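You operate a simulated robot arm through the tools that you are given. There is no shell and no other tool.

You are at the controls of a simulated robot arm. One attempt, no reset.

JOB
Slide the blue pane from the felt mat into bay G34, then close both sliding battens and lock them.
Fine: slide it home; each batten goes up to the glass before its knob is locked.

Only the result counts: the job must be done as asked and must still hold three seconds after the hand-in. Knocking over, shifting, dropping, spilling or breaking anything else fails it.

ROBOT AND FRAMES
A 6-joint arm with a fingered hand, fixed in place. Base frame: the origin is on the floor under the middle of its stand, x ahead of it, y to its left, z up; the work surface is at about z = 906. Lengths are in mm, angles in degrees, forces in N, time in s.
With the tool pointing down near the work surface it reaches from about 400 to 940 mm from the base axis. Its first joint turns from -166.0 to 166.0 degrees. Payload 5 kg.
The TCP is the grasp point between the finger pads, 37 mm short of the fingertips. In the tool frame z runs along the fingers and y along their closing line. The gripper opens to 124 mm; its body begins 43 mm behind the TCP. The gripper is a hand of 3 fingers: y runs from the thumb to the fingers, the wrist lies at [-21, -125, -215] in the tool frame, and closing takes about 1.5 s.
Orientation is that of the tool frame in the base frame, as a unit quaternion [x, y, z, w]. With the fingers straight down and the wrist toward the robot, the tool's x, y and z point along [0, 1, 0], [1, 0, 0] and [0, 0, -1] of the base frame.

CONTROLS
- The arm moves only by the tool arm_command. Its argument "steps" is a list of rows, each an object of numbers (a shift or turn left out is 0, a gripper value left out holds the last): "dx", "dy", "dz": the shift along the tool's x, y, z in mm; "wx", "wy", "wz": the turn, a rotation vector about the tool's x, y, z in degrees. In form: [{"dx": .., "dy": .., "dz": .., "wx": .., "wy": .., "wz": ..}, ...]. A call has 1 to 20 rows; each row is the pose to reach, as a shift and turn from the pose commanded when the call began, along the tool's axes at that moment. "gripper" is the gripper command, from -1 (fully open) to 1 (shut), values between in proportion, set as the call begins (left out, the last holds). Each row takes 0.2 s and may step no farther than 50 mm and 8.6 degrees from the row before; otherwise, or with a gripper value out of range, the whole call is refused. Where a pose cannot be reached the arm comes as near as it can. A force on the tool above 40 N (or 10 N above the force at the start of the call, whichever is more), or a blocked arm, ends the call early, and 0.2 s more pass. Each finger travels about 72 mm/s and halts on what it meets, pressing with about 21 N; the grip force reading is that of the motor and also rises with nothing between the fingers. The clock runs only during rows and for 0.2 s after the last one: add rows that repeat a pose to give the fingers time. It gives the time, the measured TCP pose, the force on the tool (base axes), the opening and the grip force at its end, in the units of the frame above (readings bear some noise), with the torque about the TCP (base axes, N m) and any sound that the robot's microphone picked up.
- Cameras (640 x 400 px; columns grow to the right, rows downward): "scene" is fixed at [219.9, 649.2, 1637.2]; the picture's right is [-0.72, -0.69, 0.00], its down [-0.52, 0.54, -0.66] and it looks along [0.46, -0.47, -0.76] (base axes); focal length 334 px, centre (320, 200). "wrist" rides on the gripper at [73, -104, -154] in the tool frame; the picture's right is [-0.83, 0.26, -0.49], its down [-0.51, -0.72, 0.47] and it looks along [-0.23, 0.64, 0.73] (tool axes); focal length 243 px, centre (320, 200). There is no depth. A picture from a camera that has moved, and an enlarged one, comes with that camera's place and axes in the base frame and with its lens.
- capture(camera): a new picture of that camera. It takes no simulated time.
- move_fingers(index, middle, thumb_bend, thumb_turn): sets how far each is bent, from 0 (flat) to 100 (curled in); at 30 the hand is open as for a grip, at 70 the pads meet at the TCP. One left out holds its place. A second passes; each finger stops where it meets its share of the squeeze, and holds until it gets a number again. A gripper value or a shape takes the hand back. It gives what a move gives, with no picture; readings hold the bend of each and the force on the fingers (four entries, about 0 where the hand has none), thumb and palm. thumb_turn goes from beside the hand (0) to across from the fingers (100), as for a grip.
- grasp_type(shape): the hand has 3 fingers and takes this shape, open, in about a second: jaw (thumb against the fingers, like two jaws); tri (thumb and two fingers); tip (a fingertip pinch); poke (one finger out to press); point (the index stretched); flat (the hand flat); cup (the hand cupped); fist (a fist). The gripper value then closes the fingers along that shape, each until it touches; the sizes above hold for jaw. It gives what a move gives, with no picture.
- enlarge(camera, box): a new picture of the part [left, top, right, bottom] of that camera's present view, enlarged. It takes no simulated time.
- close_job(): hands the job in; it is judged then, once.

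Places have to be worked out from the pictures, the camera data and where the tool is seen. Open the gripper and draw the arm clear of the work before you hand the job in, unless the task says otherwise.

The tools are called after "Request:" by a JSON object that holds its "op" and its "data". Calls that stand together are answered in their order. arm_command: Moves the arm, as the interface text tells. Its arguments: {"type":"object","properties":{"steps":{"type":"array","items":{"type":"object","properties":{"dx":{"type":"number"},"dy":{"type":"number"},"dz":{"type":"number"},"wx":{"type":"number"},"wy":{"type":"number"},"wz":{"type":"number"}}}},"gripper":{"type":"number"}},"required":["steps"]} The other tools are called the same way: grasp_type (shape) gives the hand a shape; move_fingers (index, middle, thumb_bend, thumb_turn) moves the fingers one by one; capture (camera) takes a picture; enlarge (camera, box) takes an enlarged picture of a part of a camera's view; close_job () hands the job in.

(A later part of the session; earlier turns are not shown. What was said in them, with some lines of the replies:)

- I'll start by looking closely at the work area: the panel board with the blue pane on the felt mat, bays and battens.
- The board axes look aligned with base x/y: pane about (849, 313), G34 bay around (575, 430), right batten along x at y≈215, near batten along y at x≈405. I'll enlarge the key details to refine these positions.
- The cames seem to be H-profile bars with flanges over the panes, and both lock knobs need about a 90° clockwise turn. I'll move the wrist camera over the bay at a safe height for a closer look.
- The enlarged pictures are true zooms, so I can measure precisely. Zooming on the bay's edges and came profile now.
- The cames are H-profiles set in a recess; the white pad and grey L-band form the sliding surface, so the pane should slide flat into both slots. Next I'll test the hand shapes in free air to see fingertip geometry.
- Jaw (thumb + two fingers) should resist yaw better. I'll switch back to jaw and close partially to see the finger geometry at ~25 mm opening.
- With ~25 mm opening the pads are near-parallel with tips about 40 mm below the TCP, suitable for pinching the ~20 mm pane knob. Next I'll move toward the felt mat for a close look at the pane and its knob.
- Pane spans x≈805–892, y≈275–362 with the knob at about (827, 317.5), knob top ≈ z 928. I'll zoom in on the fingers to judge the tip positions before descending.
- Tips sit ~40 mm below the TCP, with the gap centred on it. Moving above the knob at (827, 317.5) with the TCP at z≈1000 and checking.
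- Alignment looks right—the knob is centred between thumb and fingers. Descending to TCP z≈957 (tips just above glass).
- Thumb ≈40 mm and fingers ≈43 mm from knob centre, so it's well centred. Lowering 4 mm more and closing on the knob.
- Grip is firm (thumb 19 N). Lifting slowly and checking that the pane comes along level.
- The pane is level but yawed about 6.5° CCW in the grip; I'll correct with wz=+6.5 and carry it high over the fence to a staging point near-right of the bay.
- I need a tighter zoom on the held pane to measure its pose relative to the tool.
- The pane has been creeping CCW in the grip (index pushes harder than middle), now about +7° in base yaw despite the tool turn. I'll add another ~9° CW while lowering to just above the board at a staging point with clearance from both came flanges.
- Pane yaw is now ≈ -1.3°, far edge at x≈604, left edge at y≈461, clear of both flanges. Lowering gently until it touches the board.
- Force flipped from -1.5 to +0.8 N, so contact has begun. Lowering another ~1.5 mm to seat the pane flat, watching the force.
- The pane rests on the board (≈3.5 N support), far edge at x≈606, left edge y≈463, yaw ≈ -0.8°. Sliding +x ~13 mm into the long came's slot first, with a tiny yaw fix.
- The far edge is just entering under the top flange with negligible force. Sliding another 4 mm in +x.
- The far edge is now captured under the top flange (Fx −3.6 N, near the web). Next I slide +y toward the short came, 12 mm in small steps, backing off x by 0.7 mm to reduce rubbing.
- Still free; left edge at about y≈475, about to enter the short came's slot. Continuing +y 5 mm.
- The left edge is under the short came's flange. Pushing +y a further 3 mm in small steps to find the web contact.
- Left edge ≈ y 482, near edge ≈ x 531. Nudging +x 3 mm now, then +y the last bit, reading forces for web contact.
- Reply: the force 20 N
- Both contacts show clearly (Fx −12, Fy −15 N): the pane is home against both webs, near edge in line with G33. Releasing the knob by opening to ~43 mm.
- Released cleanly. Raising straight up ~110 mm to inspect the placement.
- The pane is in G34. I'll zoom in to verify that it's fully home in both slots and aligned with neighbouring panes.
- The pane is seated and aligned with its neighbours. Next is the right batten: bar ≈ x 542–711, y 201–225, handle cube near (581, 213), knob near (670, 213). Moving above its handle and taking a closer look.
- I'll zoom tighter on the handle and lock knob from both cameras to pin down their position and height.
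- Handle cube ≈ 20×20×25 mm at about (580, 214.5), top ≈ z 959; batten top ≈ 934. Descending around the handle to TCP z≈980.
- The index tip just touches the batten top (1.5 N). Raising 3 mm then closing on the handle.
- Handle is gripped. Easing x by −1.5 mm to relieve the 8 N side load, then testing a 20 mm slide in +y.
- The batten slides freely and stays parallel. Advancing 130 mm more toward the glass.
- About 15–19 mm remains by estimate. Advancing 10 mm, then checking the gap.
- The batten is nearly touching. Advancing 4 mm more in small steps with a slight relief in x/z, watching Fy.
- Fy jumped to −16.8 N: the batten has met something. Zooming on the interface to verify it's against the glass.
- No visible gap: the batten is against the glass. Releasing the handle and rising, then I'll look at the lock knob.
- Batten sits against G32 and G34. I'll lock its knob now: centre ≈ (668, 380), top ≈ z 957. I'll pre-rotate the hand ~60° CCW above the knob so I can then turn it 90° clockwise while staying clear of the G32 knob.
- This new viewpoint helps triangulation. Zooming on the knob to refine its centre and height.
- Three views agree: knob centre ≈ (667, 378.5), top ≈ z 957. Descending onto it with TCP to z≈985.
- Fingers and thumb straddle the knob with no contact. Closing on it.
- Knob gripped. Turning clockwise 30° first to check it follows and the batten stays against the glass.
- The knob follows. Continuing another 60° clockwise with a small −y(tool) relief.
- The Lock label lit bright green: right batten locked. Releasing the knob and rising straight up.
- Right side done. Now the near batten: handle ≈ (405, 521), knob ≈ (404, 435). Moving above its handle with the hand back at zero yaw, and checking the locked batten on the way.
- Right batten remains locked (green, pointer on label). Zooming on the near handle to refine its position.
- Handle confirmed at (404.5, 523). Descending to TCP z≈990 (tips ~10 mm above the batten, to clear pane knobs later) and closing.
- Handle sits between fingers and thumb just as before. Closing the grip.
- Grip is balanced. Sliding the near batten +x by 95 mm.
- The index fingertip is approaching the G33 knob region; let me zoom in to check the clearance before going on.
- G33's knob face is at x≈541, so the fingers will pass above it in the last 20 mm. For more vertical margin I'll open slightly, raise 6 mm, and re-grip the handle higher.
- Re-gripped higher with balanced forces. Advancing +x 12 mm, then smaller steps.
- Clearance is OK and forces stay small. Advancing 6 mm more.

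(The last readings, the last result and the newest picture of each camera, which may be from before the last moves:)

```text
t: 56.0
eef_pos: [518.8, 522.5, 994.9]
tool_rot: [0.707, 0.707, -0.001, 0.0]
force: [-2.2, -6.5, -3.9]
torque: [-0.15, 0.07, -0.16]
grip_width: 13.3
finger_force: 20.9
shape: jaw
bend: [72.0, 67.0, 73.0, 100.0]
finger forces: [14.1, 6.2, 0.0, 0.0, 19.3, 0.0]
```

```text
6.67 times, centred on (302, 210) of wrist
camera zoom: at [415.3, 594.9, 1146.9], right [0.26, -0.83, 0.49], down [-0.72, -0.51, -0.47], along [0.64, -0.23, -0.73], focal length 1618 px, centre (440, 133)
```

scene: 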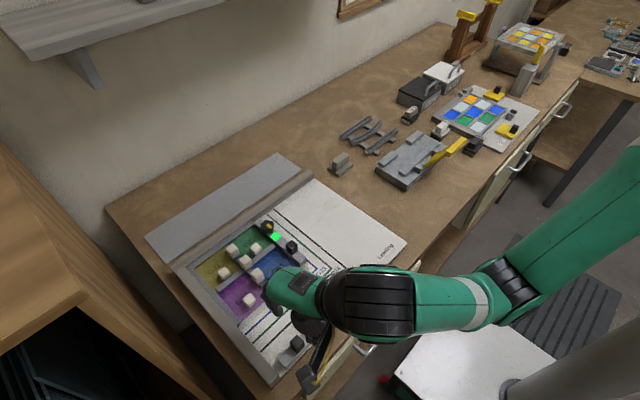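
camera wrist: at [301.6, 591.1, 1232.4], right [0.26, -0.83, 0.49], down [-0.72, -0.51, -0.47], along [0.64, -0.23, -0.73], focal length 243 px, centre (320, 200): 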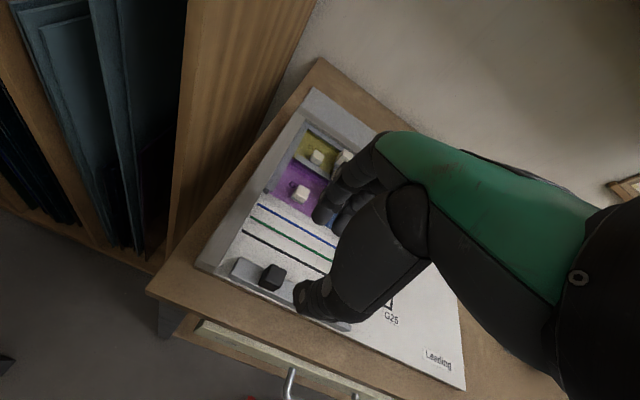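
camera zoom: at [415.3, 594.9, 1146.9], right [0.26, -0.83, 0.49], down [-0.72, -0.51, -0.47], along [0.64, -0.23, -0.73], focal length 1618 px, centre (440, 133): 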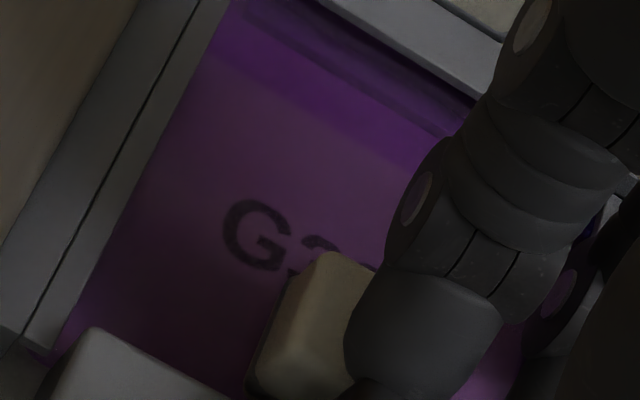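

Fx −2.2 N, nearly there. Advancing another 3 mm in small steps.

Request:
{"op": "arm_command", "data": {"steps": [{"dy": 1}, {"dy": 2}, {"dy": 3}], "gripper": 0.9}}

Request:
{"op": "enlarge", "data": {"camera": "wrist", "box": [230, 140, 370, 340]}}

Request:
{"op": "enlarge", "data": {"camera": "scene", "box": [230, 240, 330, 320]}}

```text
t: 56.8
eef_pos: [520.7, 522.8, 995.1]
tool_rot: [0.707, 0.707, -0.002, 0.0]
force: [-13.3, -6.7, -2.9]
torque: [-0.22, 0.41, -0.18]
grip_width: 12.9
finger_force: 21.3
shape: jaw
bend: [72.0, 71.0, 73.0, 100.0]
finger forces: [11.1, 7.3, 0.0, 0.0, 25.1, 0.0]
```

```text
2.00 times, centred on (300, 240) of wrist
camera zoom: at [417.5, 594.9, 1147.1], right [0.26, -0.83, 0.49], down [-0.72, -0.51, -0.47], along [0.64, -0.23, -0.73], focal length 485 px, centre (360, 120)
```

zoom: 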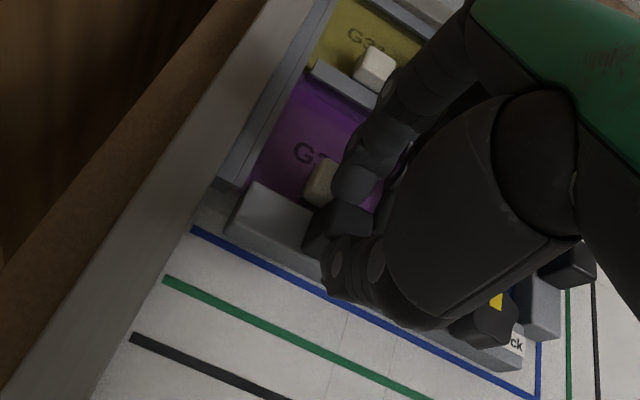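

```text
5.00 times, centred on (280, 280) of scene
camera zoom: at [219.9, 649.2, 1637.2], right [-0.72, -0.69, 0.0], down [-0.52, 0.54, -0.66], along [0.46, -0.47, -0.76], focal length 1670 px, centre (520, -200)
```

zoom: 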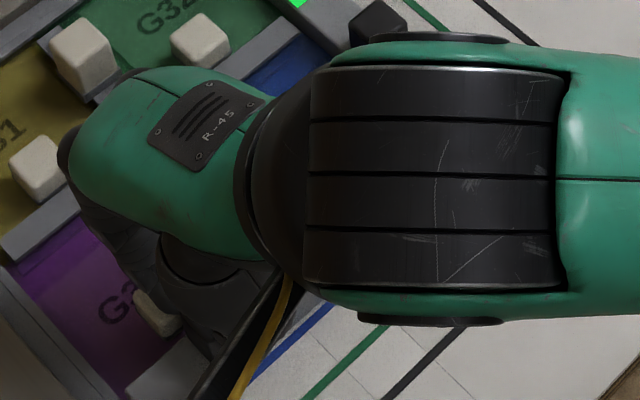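

Fx −13 N: contact at the expected glass edge. Releasing, rising and inspecting.

Request:
{"op": "arm_command", "data": {"steps": [{"dz": 0}, {"dz": 0}, {"dz": 0}], "gripper": 0.42}}

Request:
{"op": "arm_command", "data": {"steps": [{"dz": -15}, {"dz": -40}, {"dz": -80}, {"dy": -40, "dz": -110}, {"dy": -85, "dz": -130}, {"dx": -40, "dy": -110, "dz": -130}], "gripper": 0.42}}

Request:
{"op": "capture", "data": {"camera": "wrist"}}

Request:
{"op": "capture", "data": {"camera": "scene"}}

Request:
{"op": "enlarge", "data": {"camera": "wrist", "box": [150, 130, 350, 300]}}

```text
t: 57.6
eef_pos: [522.6, 522.5, 995.7]
tool_rot: [0.706, 0.708, 0.001, 0.001]
force: [0.2, 0.4, -0.1]
torque: [0.02, 0.01, -0.05]
grip_width: 35.5
finger_force: 0.0
shape: jaw
bend: [74.0, 54.0, 74.0, 100.0]
finger forces: [0.0, 0.0, 0.0, 0.0, 0.0, 0.0]
```

```text
t: 59.0
eef_pos: [422.8, 490.1, 1109.5]
tool_rot: [0.706, 0.708, 0.002, 0.002]
force: [0.6, -0.5, -0.7]
torque: [-0.02, -0.02, -0.04]
grip_width: 35.6
finger_force: 0.1
shape: jaw
bend: [74.0, 54.0, 74.0, 100.0]
finger forces: [0.0, 0.0, 0.0, 0.1, 0.1, 0.0]
out of reach, approached as far as the arm can: row 6
```

```text
taken
camera wrist: at [318.3, 561.7, 1261.3], right [0.26, -0.83, 0.49], down [-0.72, -0.51, -0.48], along [0.64, -0.23, -0.73], focal length 243 px, centre (320, 200)
```

wrist: 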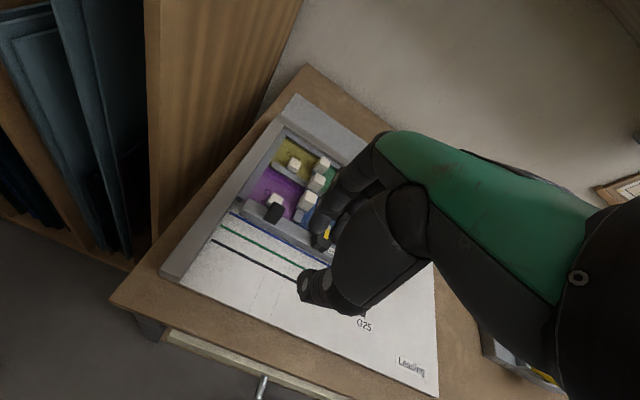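

```text
taken
```

scene: 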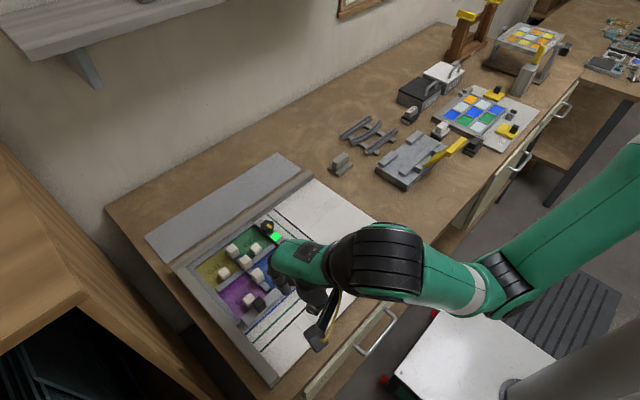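

```text
2.35 times, centred on (250, 215) of wrist
camera zoom: at [318.3, 561.7, 1261.3], right [0.26, -0.83, 0.49], down [-0.72, -0.51, -0.48], along [0.64, -0.23, -0.73], focal length 571 px, centre (485, 165)
```

zoom: 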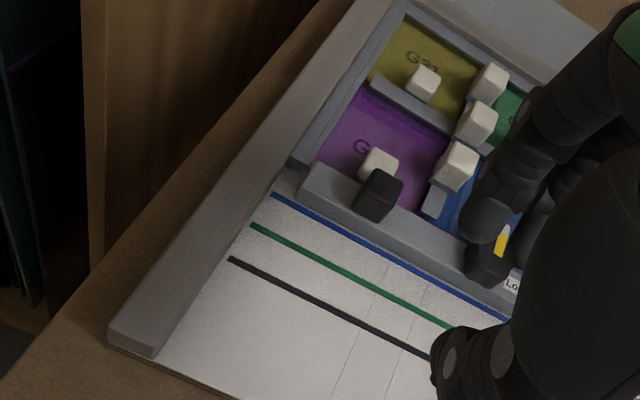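

The contact held. I'm near the inner reach limit, so I'll shift to the right for a clear view of the near batten and its lock knob.

Request:
{"op": "arm_command", "data": {"steps": [{"dx": -20, "dy": 10, "dz": 0}, {"dx": -60, "dy": 30, "dz": 5}, {"dx": -100, "dy": 50, "dz": 15}, {"dx": -142, "dy": 68, "dz": 25}], "gripper": 0.1}}

Request:
{"op": "capture", "data": {"camera": "wrist"}}

Request:
{"op": "enlarge", "data": {"camera": "wrist", "box": [100, 130, 280, 260]}}

Request:
{"op": "enlarge", "data": {"camera": "scene", "box": [220, 230, 340, 330]}}

```text
t: 60.0
eef_pos: [491.6, 346.6, 1083.1]
tool_rot: [0.707, 0.707, -0.001, 0.001]
force: [-0.7, 1.4, 0.1]
torque: [-0.03, -0.01, -0.06]
grip_width: 55.3
finger_force: 0.0
shape: jaw
bend: [74.0, 47.0, 71.0, 100.0]
finger forces: [0.0, 0.0, 0.1, 0.0, 0.1, 0.0]
```

```text
taken
camera wrist: at [387.9, 419.7, 1235.0], right [0.26, -0.83, 0.49], down [-0.72, -0.51, -0.47], along [0.64, -0.23, -0.73], focal length 243 px, centre (320, 200)
```

wrist: 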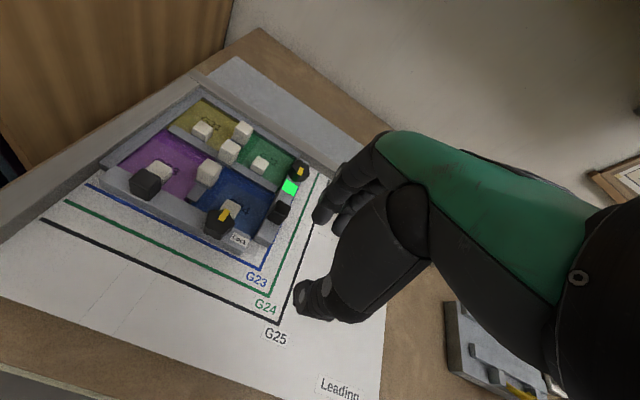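

```text
3.08 times, centred on (190, 195) of wrist
camera zoom: at [387.9, 419.7, 1235.0], right [0.26, -0.83, 0.49], down [-0.72, -0.51, -0.47], along [0.64, -0.23, -0.73], focal length 746 px, centre (720, 215)
```

zoom: 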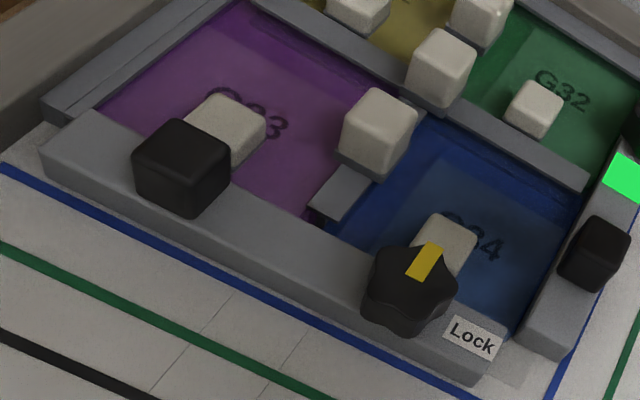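

```text
4.00 times, centred on (280, 280) of scene
camera zoom: at [219.9, 649.2, 1637.2], right [-0.72, -0.69, 0.0], down [-0.52, 0.54, -0.66], along [0.46, -0.47, -0.76], focal length 1336 px, centre (480, -120)
```

zoom: 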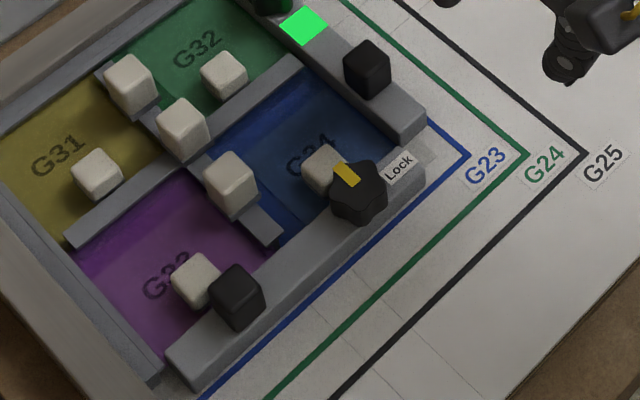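

Near batten looks closed on G33/G34. Zooming to verify contact and the lock-knob/pane-knob spacing.

Request:
{"op": "enlarge", "data": {"camera": "scene", "box": [280, 250, 344, 290]}}

Request:
{"op": "enlarge", "data": {"camera": "wrist", "box": [200, 185, 260, 250]}}

Request:
{"op": "enlarge", "data": {"camera": "wrist", "box": [150, 165, 214, 215]}}

Request:
{"op": "enlarge", "data": {"camera": "scene", "box": [255, 268, 303, 298]}}

```text
10.00 times, centred on (312, 270) of scene
camera zoom: at [219.9, 649.2, 1637.2], right [-0.72, -0.69, 0.0], down [-0.52, 0.54, -0.66], along [0.46, -0.47, -0.76], focal length 3341 px, centre (400, -500)
```

zoom: 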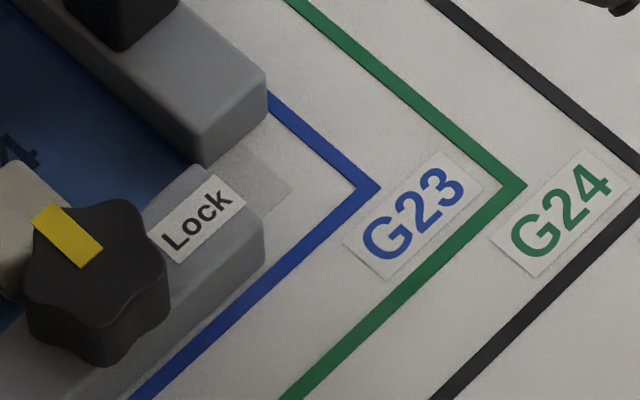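

```text
6.15 times, centred on (230, 218) of wrist
camera zoom: at [387.9, 419.7, 1235.0], right [0.26, -0.83, 0.49], down [-0.72, -0.51, -0.47], along [0.64, -0.23, -0.73], focal length 1493 px, centre (874, 92)
```

zoom: 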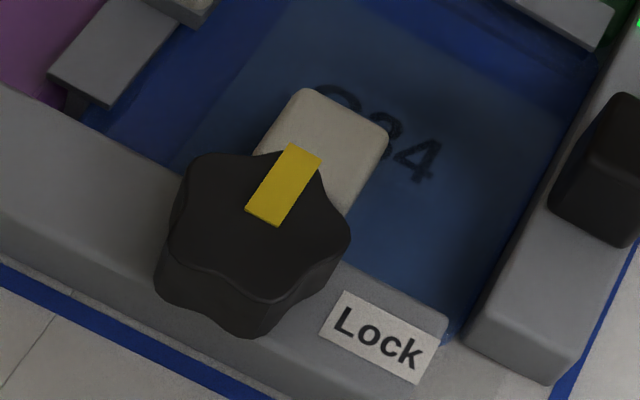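

```text
8.00 times, centred on (182, 190) of wrist
camera zoom: at [387.9, 419.7, 1235.0], right [0.26, -0.83, 0.49], down [-0.72, -0.51, -0.47], along [0.64, -0.23, -0.73], focal length 1941 px, centre (1424, 280)
```

zoom: 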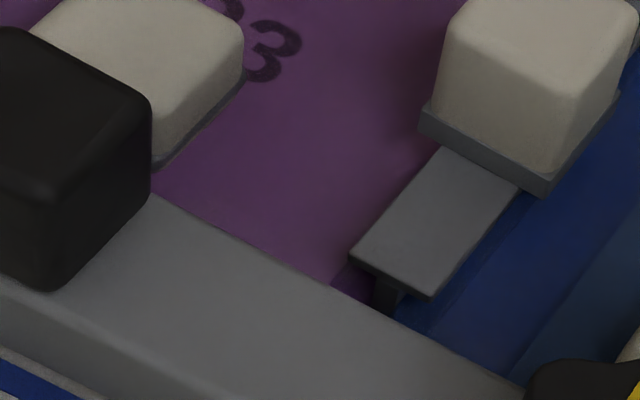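

```text
13.33 times, centred on (279, 283) of scene
camera zoom: at [219.9, 649.2, 1637.2], right [-0.72, -0.69, 0.0], down [-0.52, 0.54, -0.66], along [0.46, -0.47, -0.76], focal length 4454 px, centre (867, -907)
```

zoom: 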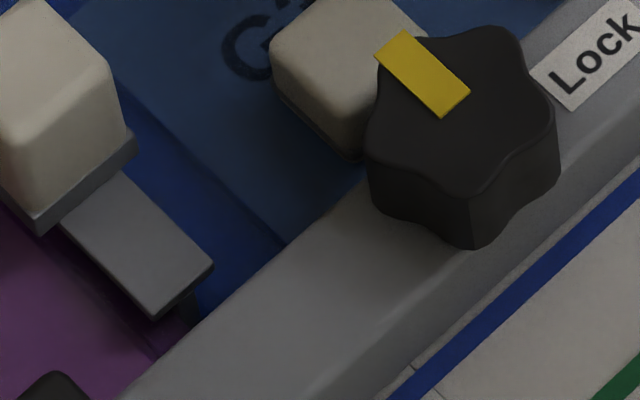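

From these views a small gap could hide behind the batten's top edge, so I'll look along the interface from the other side: yaw the hand +90° above (640, 380), which also tests the yaw range needed for the lock.

Request:
{"op": "arm_command", "data": {"steps": [{"dx": 3, "dy": 14, "wz": -8.2}, {"dx": 6, "dy": 27, "wz": -16.4}, {"dx": 9, "dy": 40, "wz": -24.6}, {"dx": 12, "dy": 54, "wz": -32.8}, {"dx": 15, "dy": 67, "wz": -41}, {"dx": 18, "dy": 81, "wz": -49.2}, {"dx": 21, "dy": 94, "wz": -57.4}, {"dx": 24, "dy": 108, "wz": -65.6}, {"dx": 27, "dy": 121, "wz": -73.8}, {"dx": 30, "dy": 135, "wz": -82}, {"dx": 33, "dy": 148, "wz": -90}], "gripper": 0.1}}

Request:
{"op": "capture", "data": {"camera": "wrist"}}

Request:
{"op": "enlarge", "data": {"camera": "wrist", "box": [140, 140, 300, 260]}}

```text
t: 62.4
eef_pos: [639.5, 380.7, 1084.1]
tool_rot: [-0.001, 1.0, 0.0, 0.0]
force: [0.1, -0.1, 0.6]
torque: [0.01, -0.01, 0.0]
grip_width: 55.3
finger_force: 0.0
shape: jaw
bend: [74.0, 47.0, 71.0, 100.0]
finger forces: [0.0, 0.1, 0.0, 0.0, 0.0, 0.1]
```

```text
taken
camera wrist: at [567.9, 276.2, 1235.4], right [0.83, 0.26, 0.49], down [0.51, -0.72, -0.47], along [0.23, 0.64, -0.73], focal length 243 px, centre (320, 200)
```

wrist: 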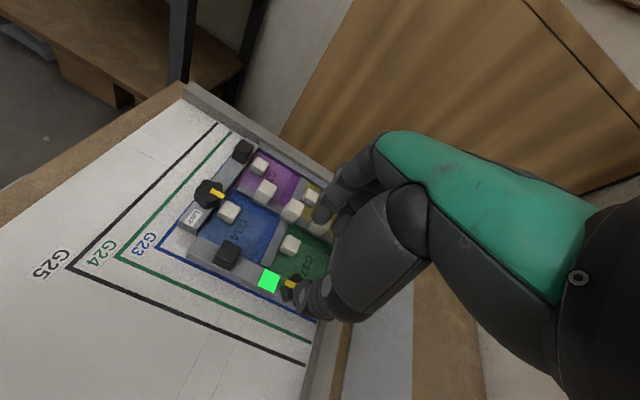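

```text
3.33 times, centred on (220, 200) of wrist
camera zoom: at [567.9, 276.2, 1235.4], right [0.83, 0.26, 0.49], down [0.51, -0.72, -0.47], along [0.23, 0.64, -0.73], focal length 809 px, centre (653, 200)
```

zoom: 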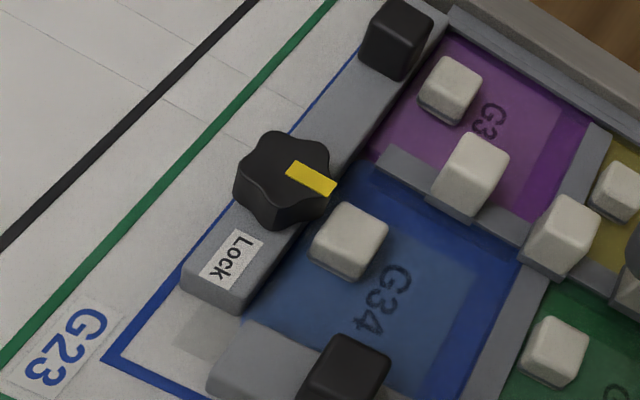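

Excellent viewpoint. Zooming into the batten–glass interface from this side.

Request:
{"op": "enlarge", "data": {"camera": "wrist", "box": [195, 180, 235, 230]}}

Request:
{"op": "enlarge", "data": {"camera": "wrist", "box": [215, 145, 263, 190]}}

Request:
{"op": "enlarge", "data": {"camera": "wrist", "box": [245, 240, 305, 300]}}

```text
8.00 times, centred on (215, 205) of wrist
camera zoom: at [567.9, 276.2, 1235.4], right [0.83, 0.26, 0.49], down [0.51, -0.72, -0.47], along [0.23, 0.64, -0.73], focal length 1941 px, centre (1160, 160)
```

zoom: 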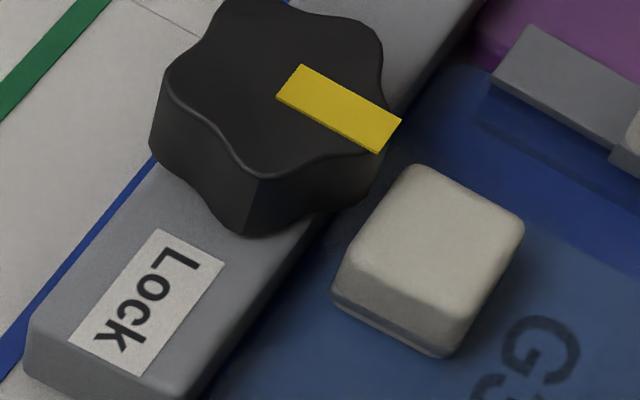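

```text
8.89 times, centred on (239, 168) of wrist
camera zoom: at [567.9, 276.2, 1235.4], right [0.83, 0.26, 0.49], down [0.51, -0.72, -0.47], along [0.23, 0.64, -0.73], focal length 2157 px, centre (1040, 489)
```

zoom: 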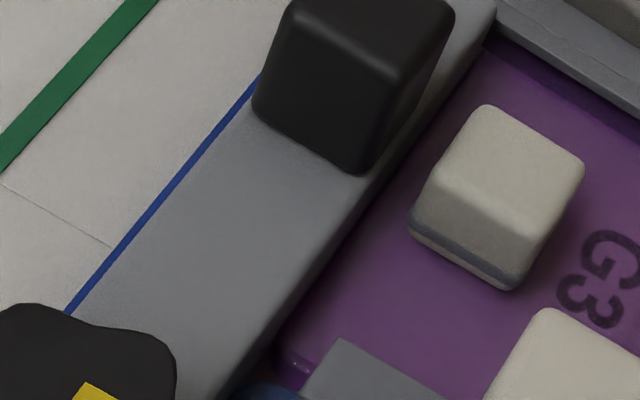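

```text
6.67 times, centred on (275, 270) of wrist
camera zoom: at [567.9, 276.2, 1235.4], right [0.83, 0.26, 0.49], down [0.51, -0.72, -0.47], along [0.23, 0.64, -0.73], focal length 1618 px, centre (620, -267)
```

zoom: 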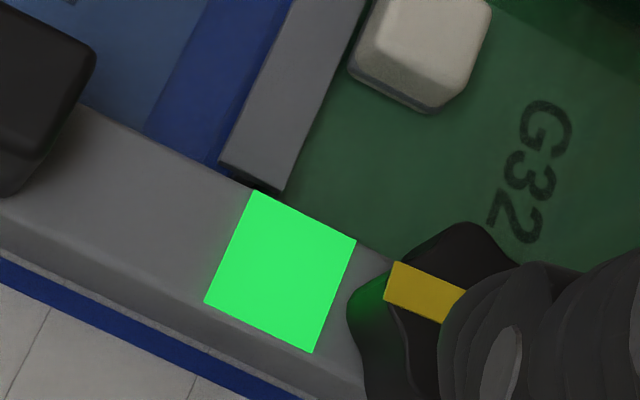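

Contact with the glass is confirmed along the whole batten. Lock knob centre triangulates to (518.6, 437.5). I'll turn it in two ~47° bites with fingers on the ±y sides so nothing gets near the G34 pane knob; moving above it at yaw 112°.

Request:
{"op": "arm_command", "data": {"steps": [{"dx": 40, "dy": 19, "wz": -7.5}, {"dx": 81, "dy": 38, "dz": 10, "wz": -15}, {"dx": 121, "dy": 56.8, "dz": 25, "wz": -22}, {"dx": 121, "dy": 56.8, "dz": 44, "wz": -22}], "gripper": 0.1}}

Request:
{"op": "capture", "data": {"camera": "wrist"}}

Request:
{"op": "enlarge", "data": {"camera": "wrist", "box": [230, 170, 390, 330]}}

Request:
{"op": "enlarge", "data": {"camera": "scene", "box": [250, 200, 370, 300]}}

```text
t: 63.4
eef_pos: [519.2, 438.3, 1038.7]
tool_rot: [-0.192, 0.981, 0.0, 0.0]
force: [-0.8, 0.1, 0.1]
torque: [-0.02, 0.0, 0.01]
grip_width: 55.6
finger_force: 0.1
shape: jaw
bend: [74.0, 47.0, 71.0, 100.0]
finger forces: [0.1, 0.0, 0.1, 0.0, 0.0, 0.0]
```

```text
taken
camera wrist: at [491.1, 314.2, 1191.1], right [0.67, 0.55, 0.49], down [0.74, -0.48, -0.47], along [-0.03, 0.68, -0.73], focal length 243 px, centre (320, 200)
```

wrist: 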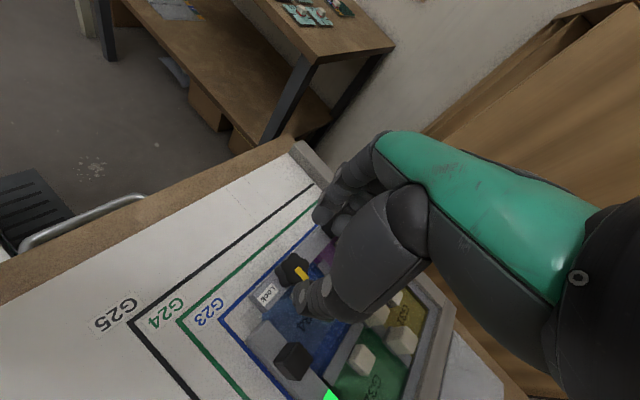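

```text
2.50 times, centred on (310, 250) of wrist
camera zoom: at [491.1, 314.2, 1191.1], right [0.67, 0.55, 0.49], down [0.74, -0.48, -0.47], along [-0.03, 0.68, -0.73], focal length 606 px, centre (345, 75)
```

zoom: 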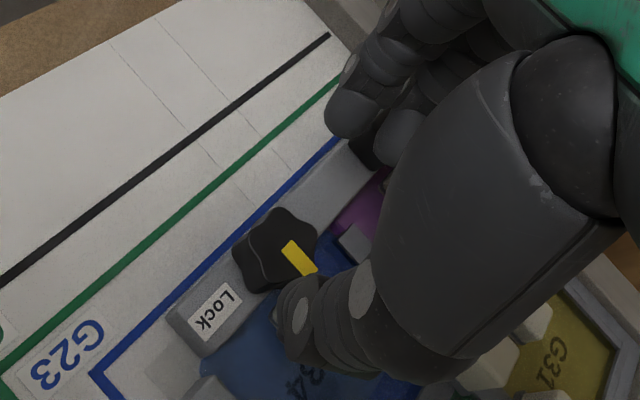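

```text
4.00 times, centred on (310, 250) of scene
camera zoom: at [219.9, 649.2, 1637.2], right [-0.72, -0.69, 0.0], down [-0.52, 0.54, -0.66], along [0.46, -0.47, -0.76], focal length 1336 px, centre (360, 0)
```

zoom: 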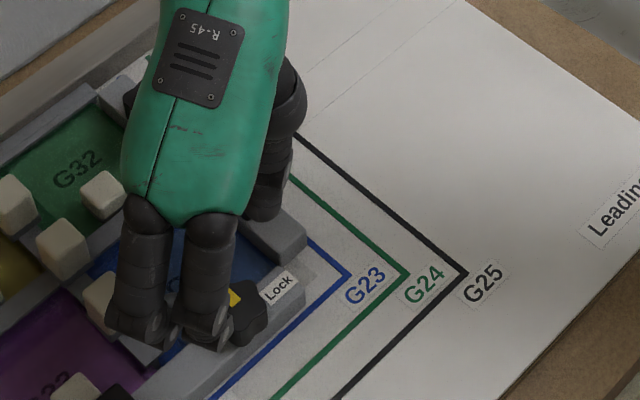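

This view gives knob centre (519, 438.5), matching the TCP. Descending to z≈987.

Request:
{"op": "arm_command", "data": {"steps": [{"dz": 20}, {"dz": 38}, {"dz": 48}, {"dz": 52}], "gripper": 0.1}}

Request:
{"op": "enlarge", "data": {"camera": "wrist", "box": [230, 150, 370, 330]}}

Request:
{"op": "enlarge", "data": {"camera": "scene", "box": [260, 220, 340, 290]}}

```text
t: 64.4
eef_pos: [518.8, 437.9, 987.6]
tool_rot: [-0.191, 0.982, 0.0, 0.0]
force: [0.6, 0.0, 0.1]
torque: [-0.02, 0.01, 0.01]
grip_width: 55.4
finger_force: 0.0
shape: jaw
bend: [74.0, 47.0, 71.0, 100.0]
finger forces: [0.0, 0.0, 0.0, 0.1, 0.0, 0.1]
```

```text
2.22 times, centred on (300, 240) of wrist
camera zoom: at [490.9, 314.3, 1139.2], right [0.67, 0.55, 0.49], down [0.74, -0.48, -0.47], along [-0.02, 0.68, -0.73], focal length 539 px, centre (364, 111)
```

zoom: 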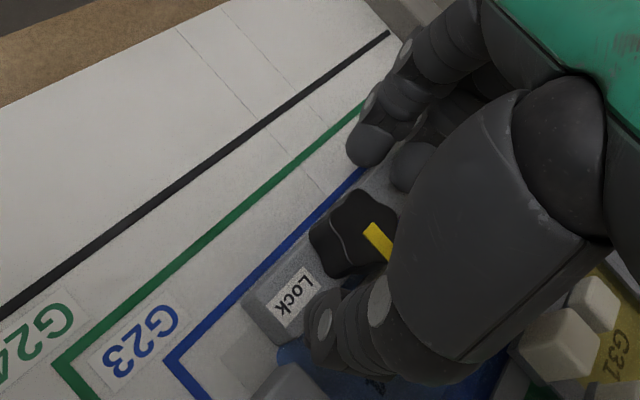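

```text
5.71 times, centred on (300, 255) of scene
camera zoom: at [219.9, 649.2, 1637.2], right [-0.72, -0.69, 0.0], down [-0.52, 0.54, -0.66], along [0.46, -0.47, -0.76], focal length 1909 px, centre (434, -114)
```

zoom: 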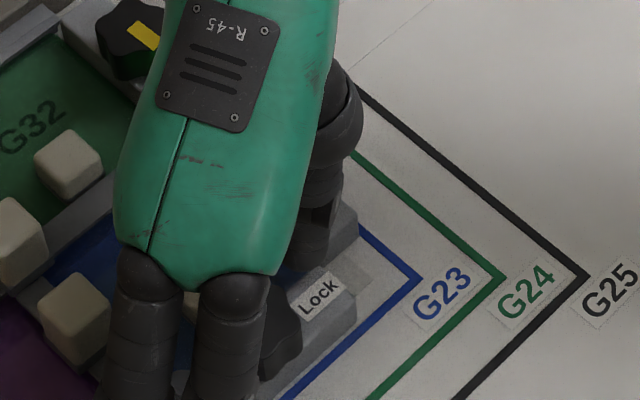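

No contacts. Closing on the knob.

Request:
{"op": "arm_command", "data": {"steps": [{"dz": 0}, {"dz": 0}, {"dz": 0}, {"dz": 0}, {"dz": 0}, {"dz": 0}], "gripper": 0.9}}

Request:
{"op": "enlarge", "data": {"camera": "wrist", "box": [230, 150, 370, 330]}}

```text
t: 65.8
eef_pos: [518.9, 438.2, 986.5]
tool_rot: [-0.192, 0.981, 0.0, 0.0]
force: [0.0, -1.2, -3.2]
torque: [-0.01, -0.03, 0.01]
grip_width: 24.9
finger_force: 20.8
shape: jaw
bend: [73.0, 61.0, 74.0, 100.0]
finger forces: [11.4, 5.7, 0.1, 0.0, 19.4, 0.1]
```

```text
2.22 times, centred on (300, 240) of wrist
camera zoom: at [491.0, 314.2, 1139.2], right [0.67, 0.55, 0.49], down [0.74, -0.48, -0.47], along [-0.02, 0.68, -0.73], focal length 539 px, centre (364, 111)
```

zoom: 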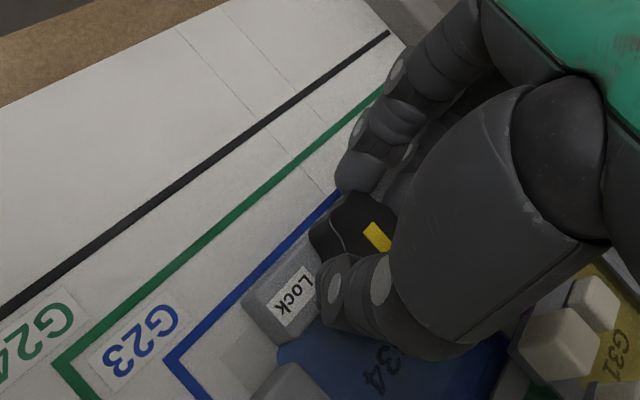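

Gripped evenly. Turning clockwise 47° (to hand yaw ≈ 65°).

Request:
{"op": "arm_command", "data": {"steps": [{"wz": 6}, {"wz": 12}, {"wz": 18}, {"wz": 24}, {"wz": 30}, {"wz": 36}, {"wz": 42}, {"wz": 47}], "gripper": 0.9}}

Request:
{"op": "enlarge", "data": {"camera": "wrist", "box": [230, 150, 370, 330]}}

Request:
{"op": "enlarge", "data": {"camera": "scene", "box": [260, 220, 340, 290]}}

```text
t: 67.6
eef_pos: [518.4, 438.1, 987.6]
tool_rot: [0.218, 0.976, 0.001, -0.001]
force: [-0.1, 5.7, -5.8]
torque: [0.24, -0.07, -0.01]
grip_width: 24.4
finger_force: 20.9
shape: jaw
bend: [73.0, 61.0, 74.0, 100.0]
finger forces: [14.7, 7.3, 0.0, 0.0, 17.9, 0.1]
```

```text
2.22 times, centred on (300, 240) of wrist
camera zoom: at [409.5, 374.2, 1139.5], right [0.86, -0.11, 0.49], down [0.15, -0.87, -0.47], along [0.48, 0.48, -0.73], focal length 539 px, centre (364, 111)
```

zoom: 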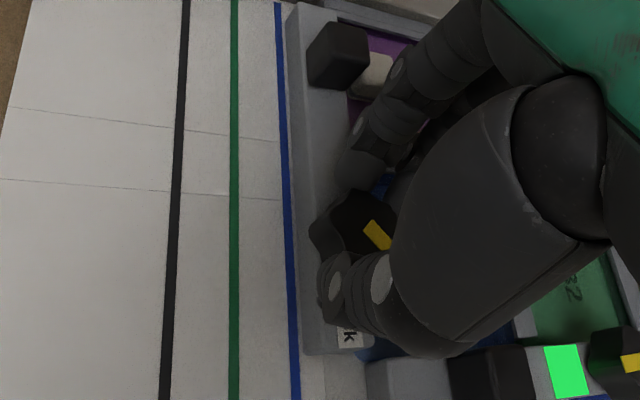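

```text
5.71 times, centred on (300, 255) of scene
camera zoom: at [219.9, 649.2, 1637.2], right [-0.72, -0.69, 0.0], down [-0.52, 0.54, -0.66], along [0.46, -0.47, -0.76], focal length 1909 px, centre (434, -114)
```

zoom: 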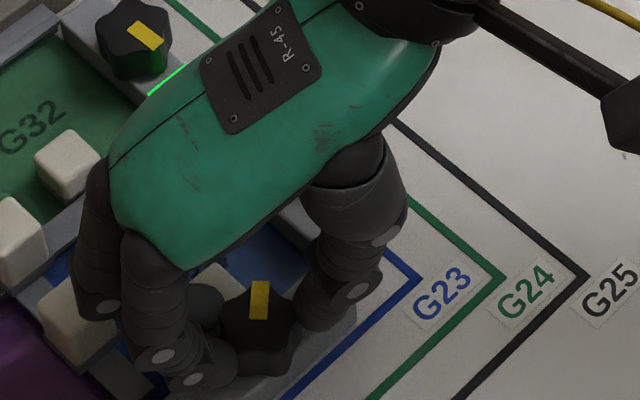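

Pointer is now halfway (~47°). Opening, rising 30 mm, rotating back CCW, and descending for the second bite.

Request:
{"op": "arm_command", "data": {"steps": [{"dz": 0}, {"dz": 0}, {"dz": 0}], "gripper": 0.1}}

Request:
{"op": "arm_command", "data": {"steps": [{"dz": -15}, {"dz": -30}, {"dz": -30, "wz": -8}, {"dz": -30, "wz": -16}, {"dz": -30, "wz": -24}, {"dz": -30, "wz": -32}, {"dz": -30, "wz": -40}, {"dz": -30, "wz": -47}], "gripper": 0.1}}

Request:
{"op": "enlarge", "data": {"camera": "wrist", "box": [230, 150, 370, 330]}}

Request:
{"op": "enlarge", "data": {"camera": "scene", "box": [250, 220, 340, 300]}}

```text
t: 68.4
eef_pos: [519.2, 437.4, 986.4]
tool_rot: [0.217, 0.976, 0.001, 0.0]
force: [-0.6, -0.3, 0.0]
torque: [-0.02, 0.02, 0.01]
grip_width: 55.4
finger_force: 0.0
shape: jaw
bend: [74.0, 47.0, 71.0, 100.0]
finger forces: [0.0, 0.1, 0.1, 0.0, 0.1, 0.0]
```

```text
t: 70.2
eef_pos: [517.0, 438.5, 1018.7]
tool_rot: [-0.192, 0.981, 0.001, 0.0]
force: [0.5, 0.3, -0.1]
torque: [0.02, 0.01, 0.02]
grip_width: 55.3
finger_force: 0.0
shape: jaw
bend: [74.0, 47.0, 71.0, 100.0]
finger forces: [0.1, 0.0, 0.0, 0.0, 0.0, 0.0]
```

```text
2.22 times, centred on (300, 240) of wrist
camera zoom: at [491.1, 313.7, 1169.6], right [0.67, 0.56, 0.49], down [0.74, -0.48, -0.47], along [-0.03, 0.68, -0.73], focal length 539 px, centre (364, 111)
```

zoom: 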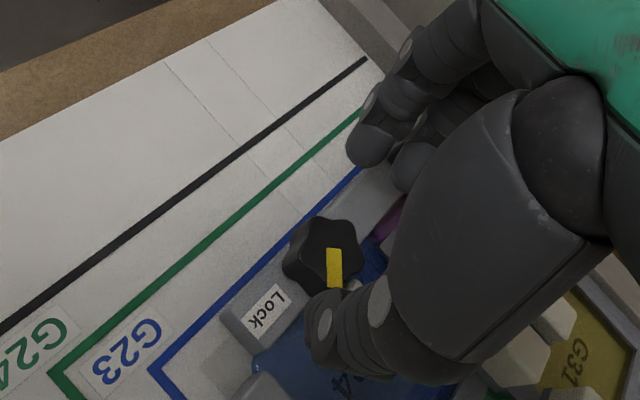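

```text
5.00 times, centred on (295, 260) of scene
camera zoom: at [219.9, 649.2, 1637.2], right [-0.72, -0.69, 0.0], down [-0.52, 0.54, -0.66], along [0.46, -0.47, -0.76], focal length 1670 px, centre (445, -100)
```

zoom: 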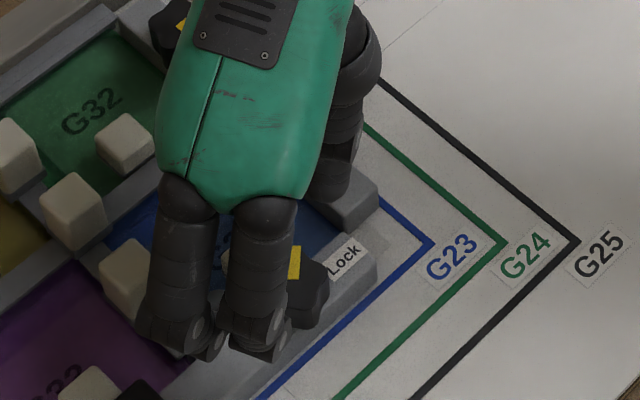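

The knob stayed at ~45°. Descending and re-gripping for the second half-turn.

Request:
{"op": "arm_command", "data": {"steps": [{"dz": 12}, {"dz": 24}, {"dz": 30}], "gripper": 0.1}}

Request:
{"op": "arm_command", "data": {"steps": [{"dz": 0}, {"dz": 0}, {"dz": 0}, {"dz": 0}, {"dz": 0}, {"dz": 0}], "gripper": 0.9}}

Request:
{"op": "enlarge", "data": {"camera": "wrist", "box": [230, 150, 370, 330]}}

```text
t: 71.0
eef_pos: [518.8, 438.4, 987.9]
tool_rot: [-0.19, 0.982, 0.001, 0.001]
force: [0.2, 0.1, -0.4]
torque: [0.0, 0.0, 0.03]
grip_width: 55.5
finger_force: 0.1
shape: jaw
bend: [74.0, 47.0, 71.0, 100.0]
finger forces: [0.0, 0.0, 0.0, 0.1, 0.0, 0.1]
```

```text
t: 72.4
eef_pos: [518.4, 437.6, 987.5]
tool_rot: [-0.191, 0.982, 0.0, -0.001]
force: [0.2, -4.2, -2.8]
torque: [-0.09, 0.01, -0.02]
grip_width: 19.9
finger_force: 20.9
shape: jaw
bend: [73.0, 62.0, 73.0, 100.0]
finger forces: [11.6, 4.4, 0.0, 0.1, 20.0, 0.0]
```

```text
2.22 times, centred on (300, 240) of wrist
camera zoom: at [491.1, 313.8, 1139.4], right [0.67, 0.55, 0.49], down [0.74, -0.48, -0.47], along [-0.02, 0.68, -0.73], focal length 539 px, centre (364, 111)
```

zoom: 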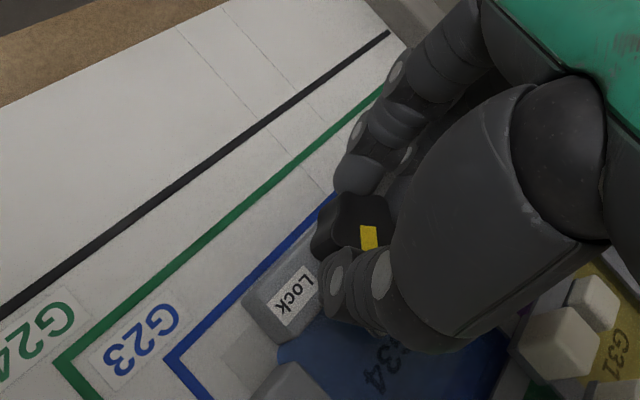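

Gripped again. Turning clockwise another 47°.

Request:
{"op": "arm_command", "data": {"steps": [{"wz": 6}, {"wz": 12}, {"wz": 18}, {"wz": 24}, {"wz": 30}, {"wz": 36}, {"wz": 42}, {"wz": 47}], "gripper": 0.9}}

Request:
{"op": "enlarge", "data": {"camera": "wrist", "box": [230, 150, 370, 330]}}

Request:
{"op": "enlarge", "data": {"camera": "scene", "box": [260, 220, 340, 290]}}

```text
t: 74.2
eef_pos: [517.8, 437.5, 987.7]
tool_rot: [0.217, 0.976, -0.001, 0.001]
force: [-3.3, 2.5, -3.3]
torque: [0.14, 0.08, 0.06]
grip_width: 19.7
finger_force: 21.4
shape: jaw
bend: [73.0, 62.0, 73.0, 100.0]
finger forces: [15.6, 5.7, 0.1, 0.0, 18.6, 0.0]
```

```text
2.22 times, centred on (300, 240) of wrist
camera zoom: at [409.2, 374.1, 1139.4], right [0.86, -0.11, 0.49], down [0.15, -0.87, -0.47], along [0.48, 0.48, -0.73], focal length 539 px, centre (364, 111)
```

zoom: 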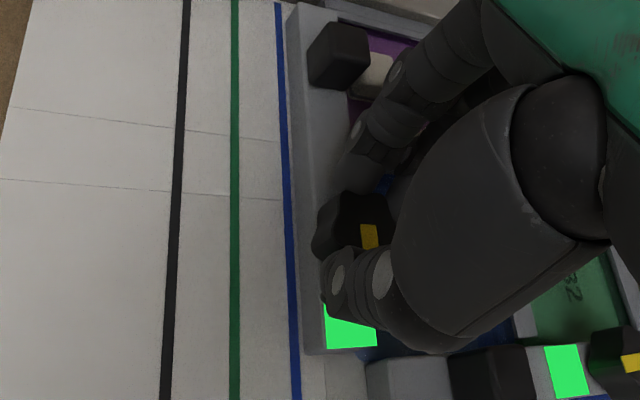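

```text
5.71 times, centred on (300, 255) of scene
camera zoom: at [219.9, 649.2, 1637.2], right [-0.72, -0.69, 0.0], down [-0.52, 0.54, -0.66], along [0.46, -0.47, -0.76], focal length 1909 px, centre (434, -114)
```

zoom: 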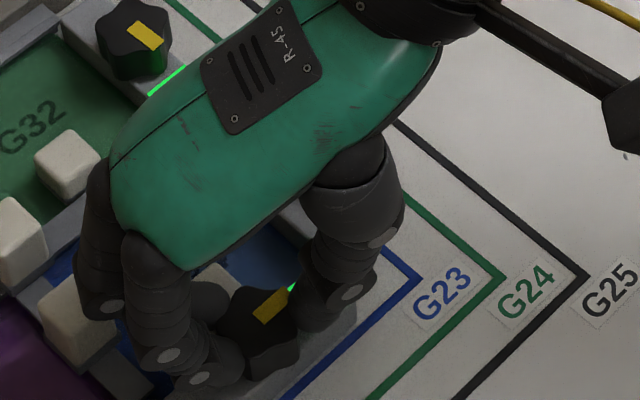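

Both Lock labels are green and the pointer points at the label. Releasing, rising straight up and withdrawing.

Request:
{"op": "arm_command", "data": {"steps": [{"dz": 0}, {"dz": 0}, {"dz": 0}], "gripper": 0.1}}

Request:
{"op": "arm_command", "data": {"steps": [{"dz": -15}, {"dz": -40}, {"dz": -80}, {"dz": -120}], "gripper": 0.1}}

Request:
{"op": "capture", "data": {"camera": "wrist"}}

Request:
{"op": "capture", "data": {"camera": "scene"}}

```text
t: 75.0
eef_pos: [519.3, 437.2, 988.7]
tool_rot: [0.217, 0.976, 0.0, 0.0]
force: [-0.1, -0.5, 0.2]
torque: [-0.01, 0.01, -0.01]
grip_width: 55.6
finger_force: 0.0
shape: jaw
bend: [74.0, 47.0, 71.0, 100.0]
finger forces: [0.1, 0.0, 0.0, 0.0, 0.0, 0.0]
```

```text
t: 76.0
eef_pos: [518.9, 436.9, 1107.7]
tool_rot: [0.216, 0.976, -0.001, 0.0]
force: [0.9, 0.9, -0.6]
torque: [-0.01, 0.01, -0.01]
grip_width: 55.5
finger_force: 0.1
shape: jaw
bend: [74.0, 47.0, 71.0, 100.0]
finger forces: [0.1, 0.1, 0.0, 0.1, 0.0, 0.1]
```

```text
taken
camera wrist: at [409.4, 373.3, 1259.3], right [0.86, -0.11, 0.49], down [0.15, -0.87, -0.47], along [0.48, 0.48, -0.73], focal length 243 px, centre (320, 200)
```

wrist: 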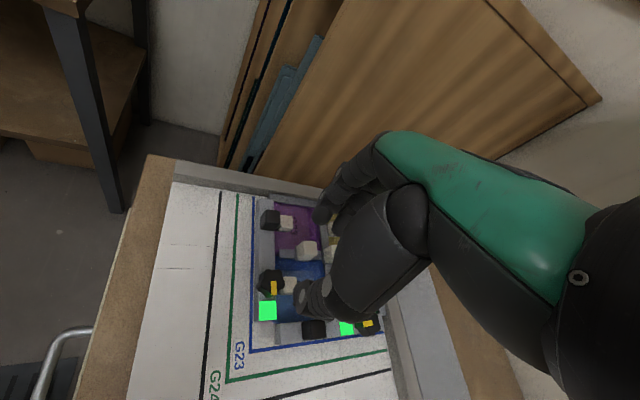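

```text
taken
```

scene: 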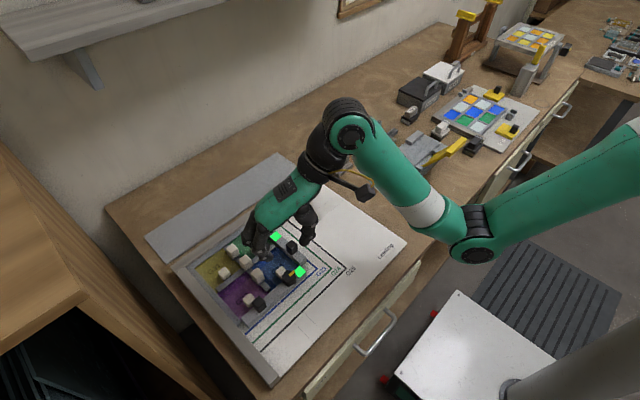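

Both locks show green. Withdrawing the hand up and to the right, opening it fully, then a final inspection.

Request:
{"op": "arm_command", "data": {"steps": [{"dx": 10, "dy": -40, "dz": -15, "wz": 7}, {"dx": 20, "dy": -80, "dz": -30, "wz": 14}, {"dx": 20, "dy": -125, "dz": -45, "wz": 21}, {"dx": 10, "dy": -165, "dz": -60, "wz": 28}, {"dx": 0, "dy": -200, "dz": -75, "wz": 35}, {"dx": -10, "dy": -230, "dz": -90, "wz": 42}, {"dx": -20, "dy": -255, "dz": -100, "wz": 50}], "gripper": -1}}

Request:
{"op": "capture", "data": {"camera": "scene"}}

Request:
{"op": "enlarge", "data": {"camera": "scene", "box": [180, 205, 340, 325]}}

Request:
{"op": "capture", "data": {"camera": "wrist"}}

```text
t: 77.6
eef_pos: [485.4, 225.6, 1111.4]
tool_rot: [0.609, 0.793, 0.006, 0.004]
force: [0.3, 0.3, 0.6]
torque: [0.01, -0.03, -0.03]
grip_width: 124.0
finger_force: 0.0
shape: jaw
bend: [30.0, 30.0, 30.0, 98.0]
finger forces: [0.0, 0.0, 0.0, 0.0, 0.0, 0.1]
out of reach, approached as far as the arm can: row 3, 4, 5, 6, 7
```

```text
taken
```

scene: 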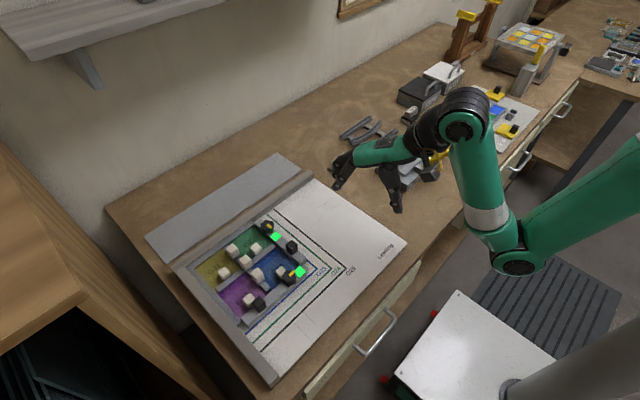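

```text
3.33 times, centred on (260, 265) of scene
camera zoom: at [219.9, 649.2, 1637.2], right [-0.72, -0.69, 0.0], down [-0.52, 0.54, -0.66], along [0.46, -0.47, -0.76], focal length 1114 px, centre (520, -17)
```

zoom: 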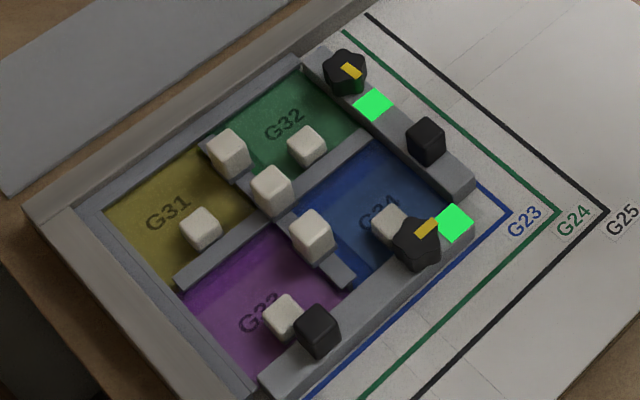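

```text
taken
camera wrist: at [364.1, 268.0, 1262.4], right [0.46, -0.74, 0.5], down [-0.56, -0.67, -0.48], along [0.69, -0.05, -0.72], focal length 243 px, centre (320, 200)
```

wrist: 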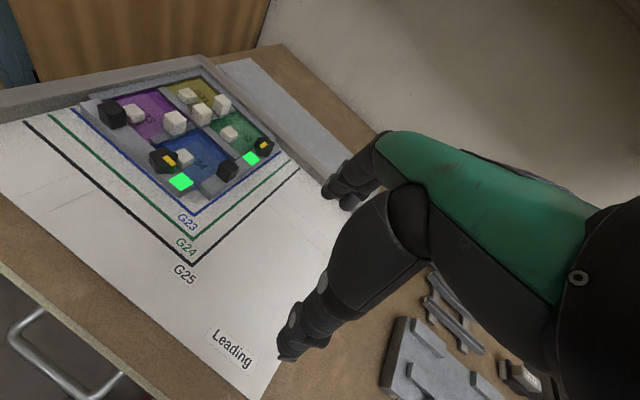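

Other panes and cames are at the same pixels as at the start; G34 is home, both battens closed and locked. Drawing the arm further up and clear before handing in.

Request:
{"op": "arm_command", "data": {"steps": [{"dx": -15, "dy": 20, "dz": -20}, {"dx": -30, "dy": 45, "dz": -40}, {"dx": -45, "dy": 70, "dz": -60}, {"dx": -60, "dy": 95, "dz": -80}], "gripper": -1}}

Request:
{"op": "capture", "data": {"camera": "scene"}}

Request:
{"op": "enlarge", "data": {"camera": "scene", "box": [240, 220, 320, 290]}}

```text
t: 78.6
eef_pos: [612.7, 196.7, 1163.9]
tool_rot: [0.609, 0.793, 0.002, 0.002]
force: [-0.7, 0.8, -0.1]
torque: [-0.05, 0.0, -0.02]
grip_width: 124.1
finger_force: 0.0
shape: jaw
bend: [30.0, 30.0, 30.0, 98.0]
finger forces: [0.0, 0.0, 0.1, 0.1, 0.0, 0.1]
out of reach, approached as far as the arm can: row 1, 2, 3, 4
```

```text
taken
```

scene: 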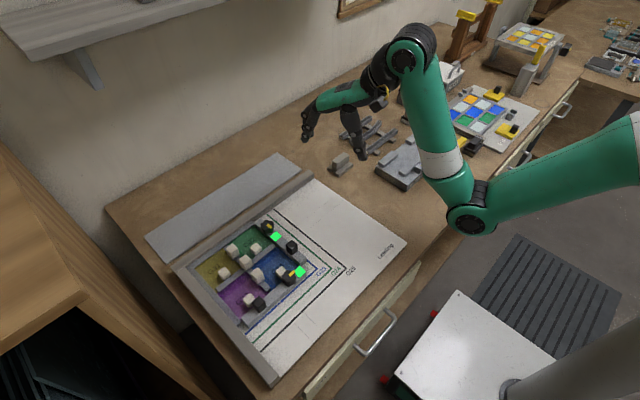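

```text
5.71 times, centred on (280, 255) of scene
camera zoom: at [219.9, 649.2, 1637.2], right [-0.72, -0.69, 0.0], down [-0.52, 0.54, -0.66], along [0.46, -0.47, -0.76], focal length 1909 px, centre (549, -114)
```

zoom: 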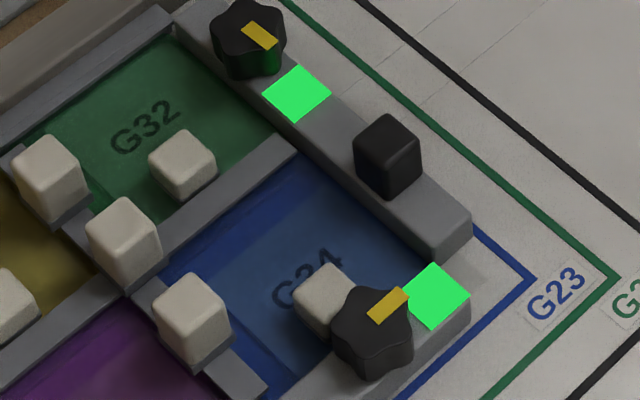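

The blue pane is home in G34, both battens are against the glass with their locks showing green, and nothing else has moved. The arm is clear with the hand open, so I'm handing in.

Request:
{"op": "close_job", "data": {}}

```text
The job is handed in.
```

The blue pane is in bay G34, both sliding battens are closed up to the glass, and both knobs are locked. I've handed the job in; no verdict has come back yet.

- **Pane:** I slid it into the slots of both dividing bars until it met a firm stop on each side. Its edges line up with the neighbouring panes to within about 2 mm.
- **Right batten:** I slid it in until it met the glass. I turned its knob 90° clockwise; its Lock label turned green.
- **Near batten:** I slid it in until it met the glass. A view from the far side showed no gap. I turned its knob clockwise in two steps; its Lock label is also green.
- **Everything else:** The knobs I checked on the other panes and dividing bars are where they were at the start, to within a pixel or two in the pictures. The hand is open and raised clear of the board.
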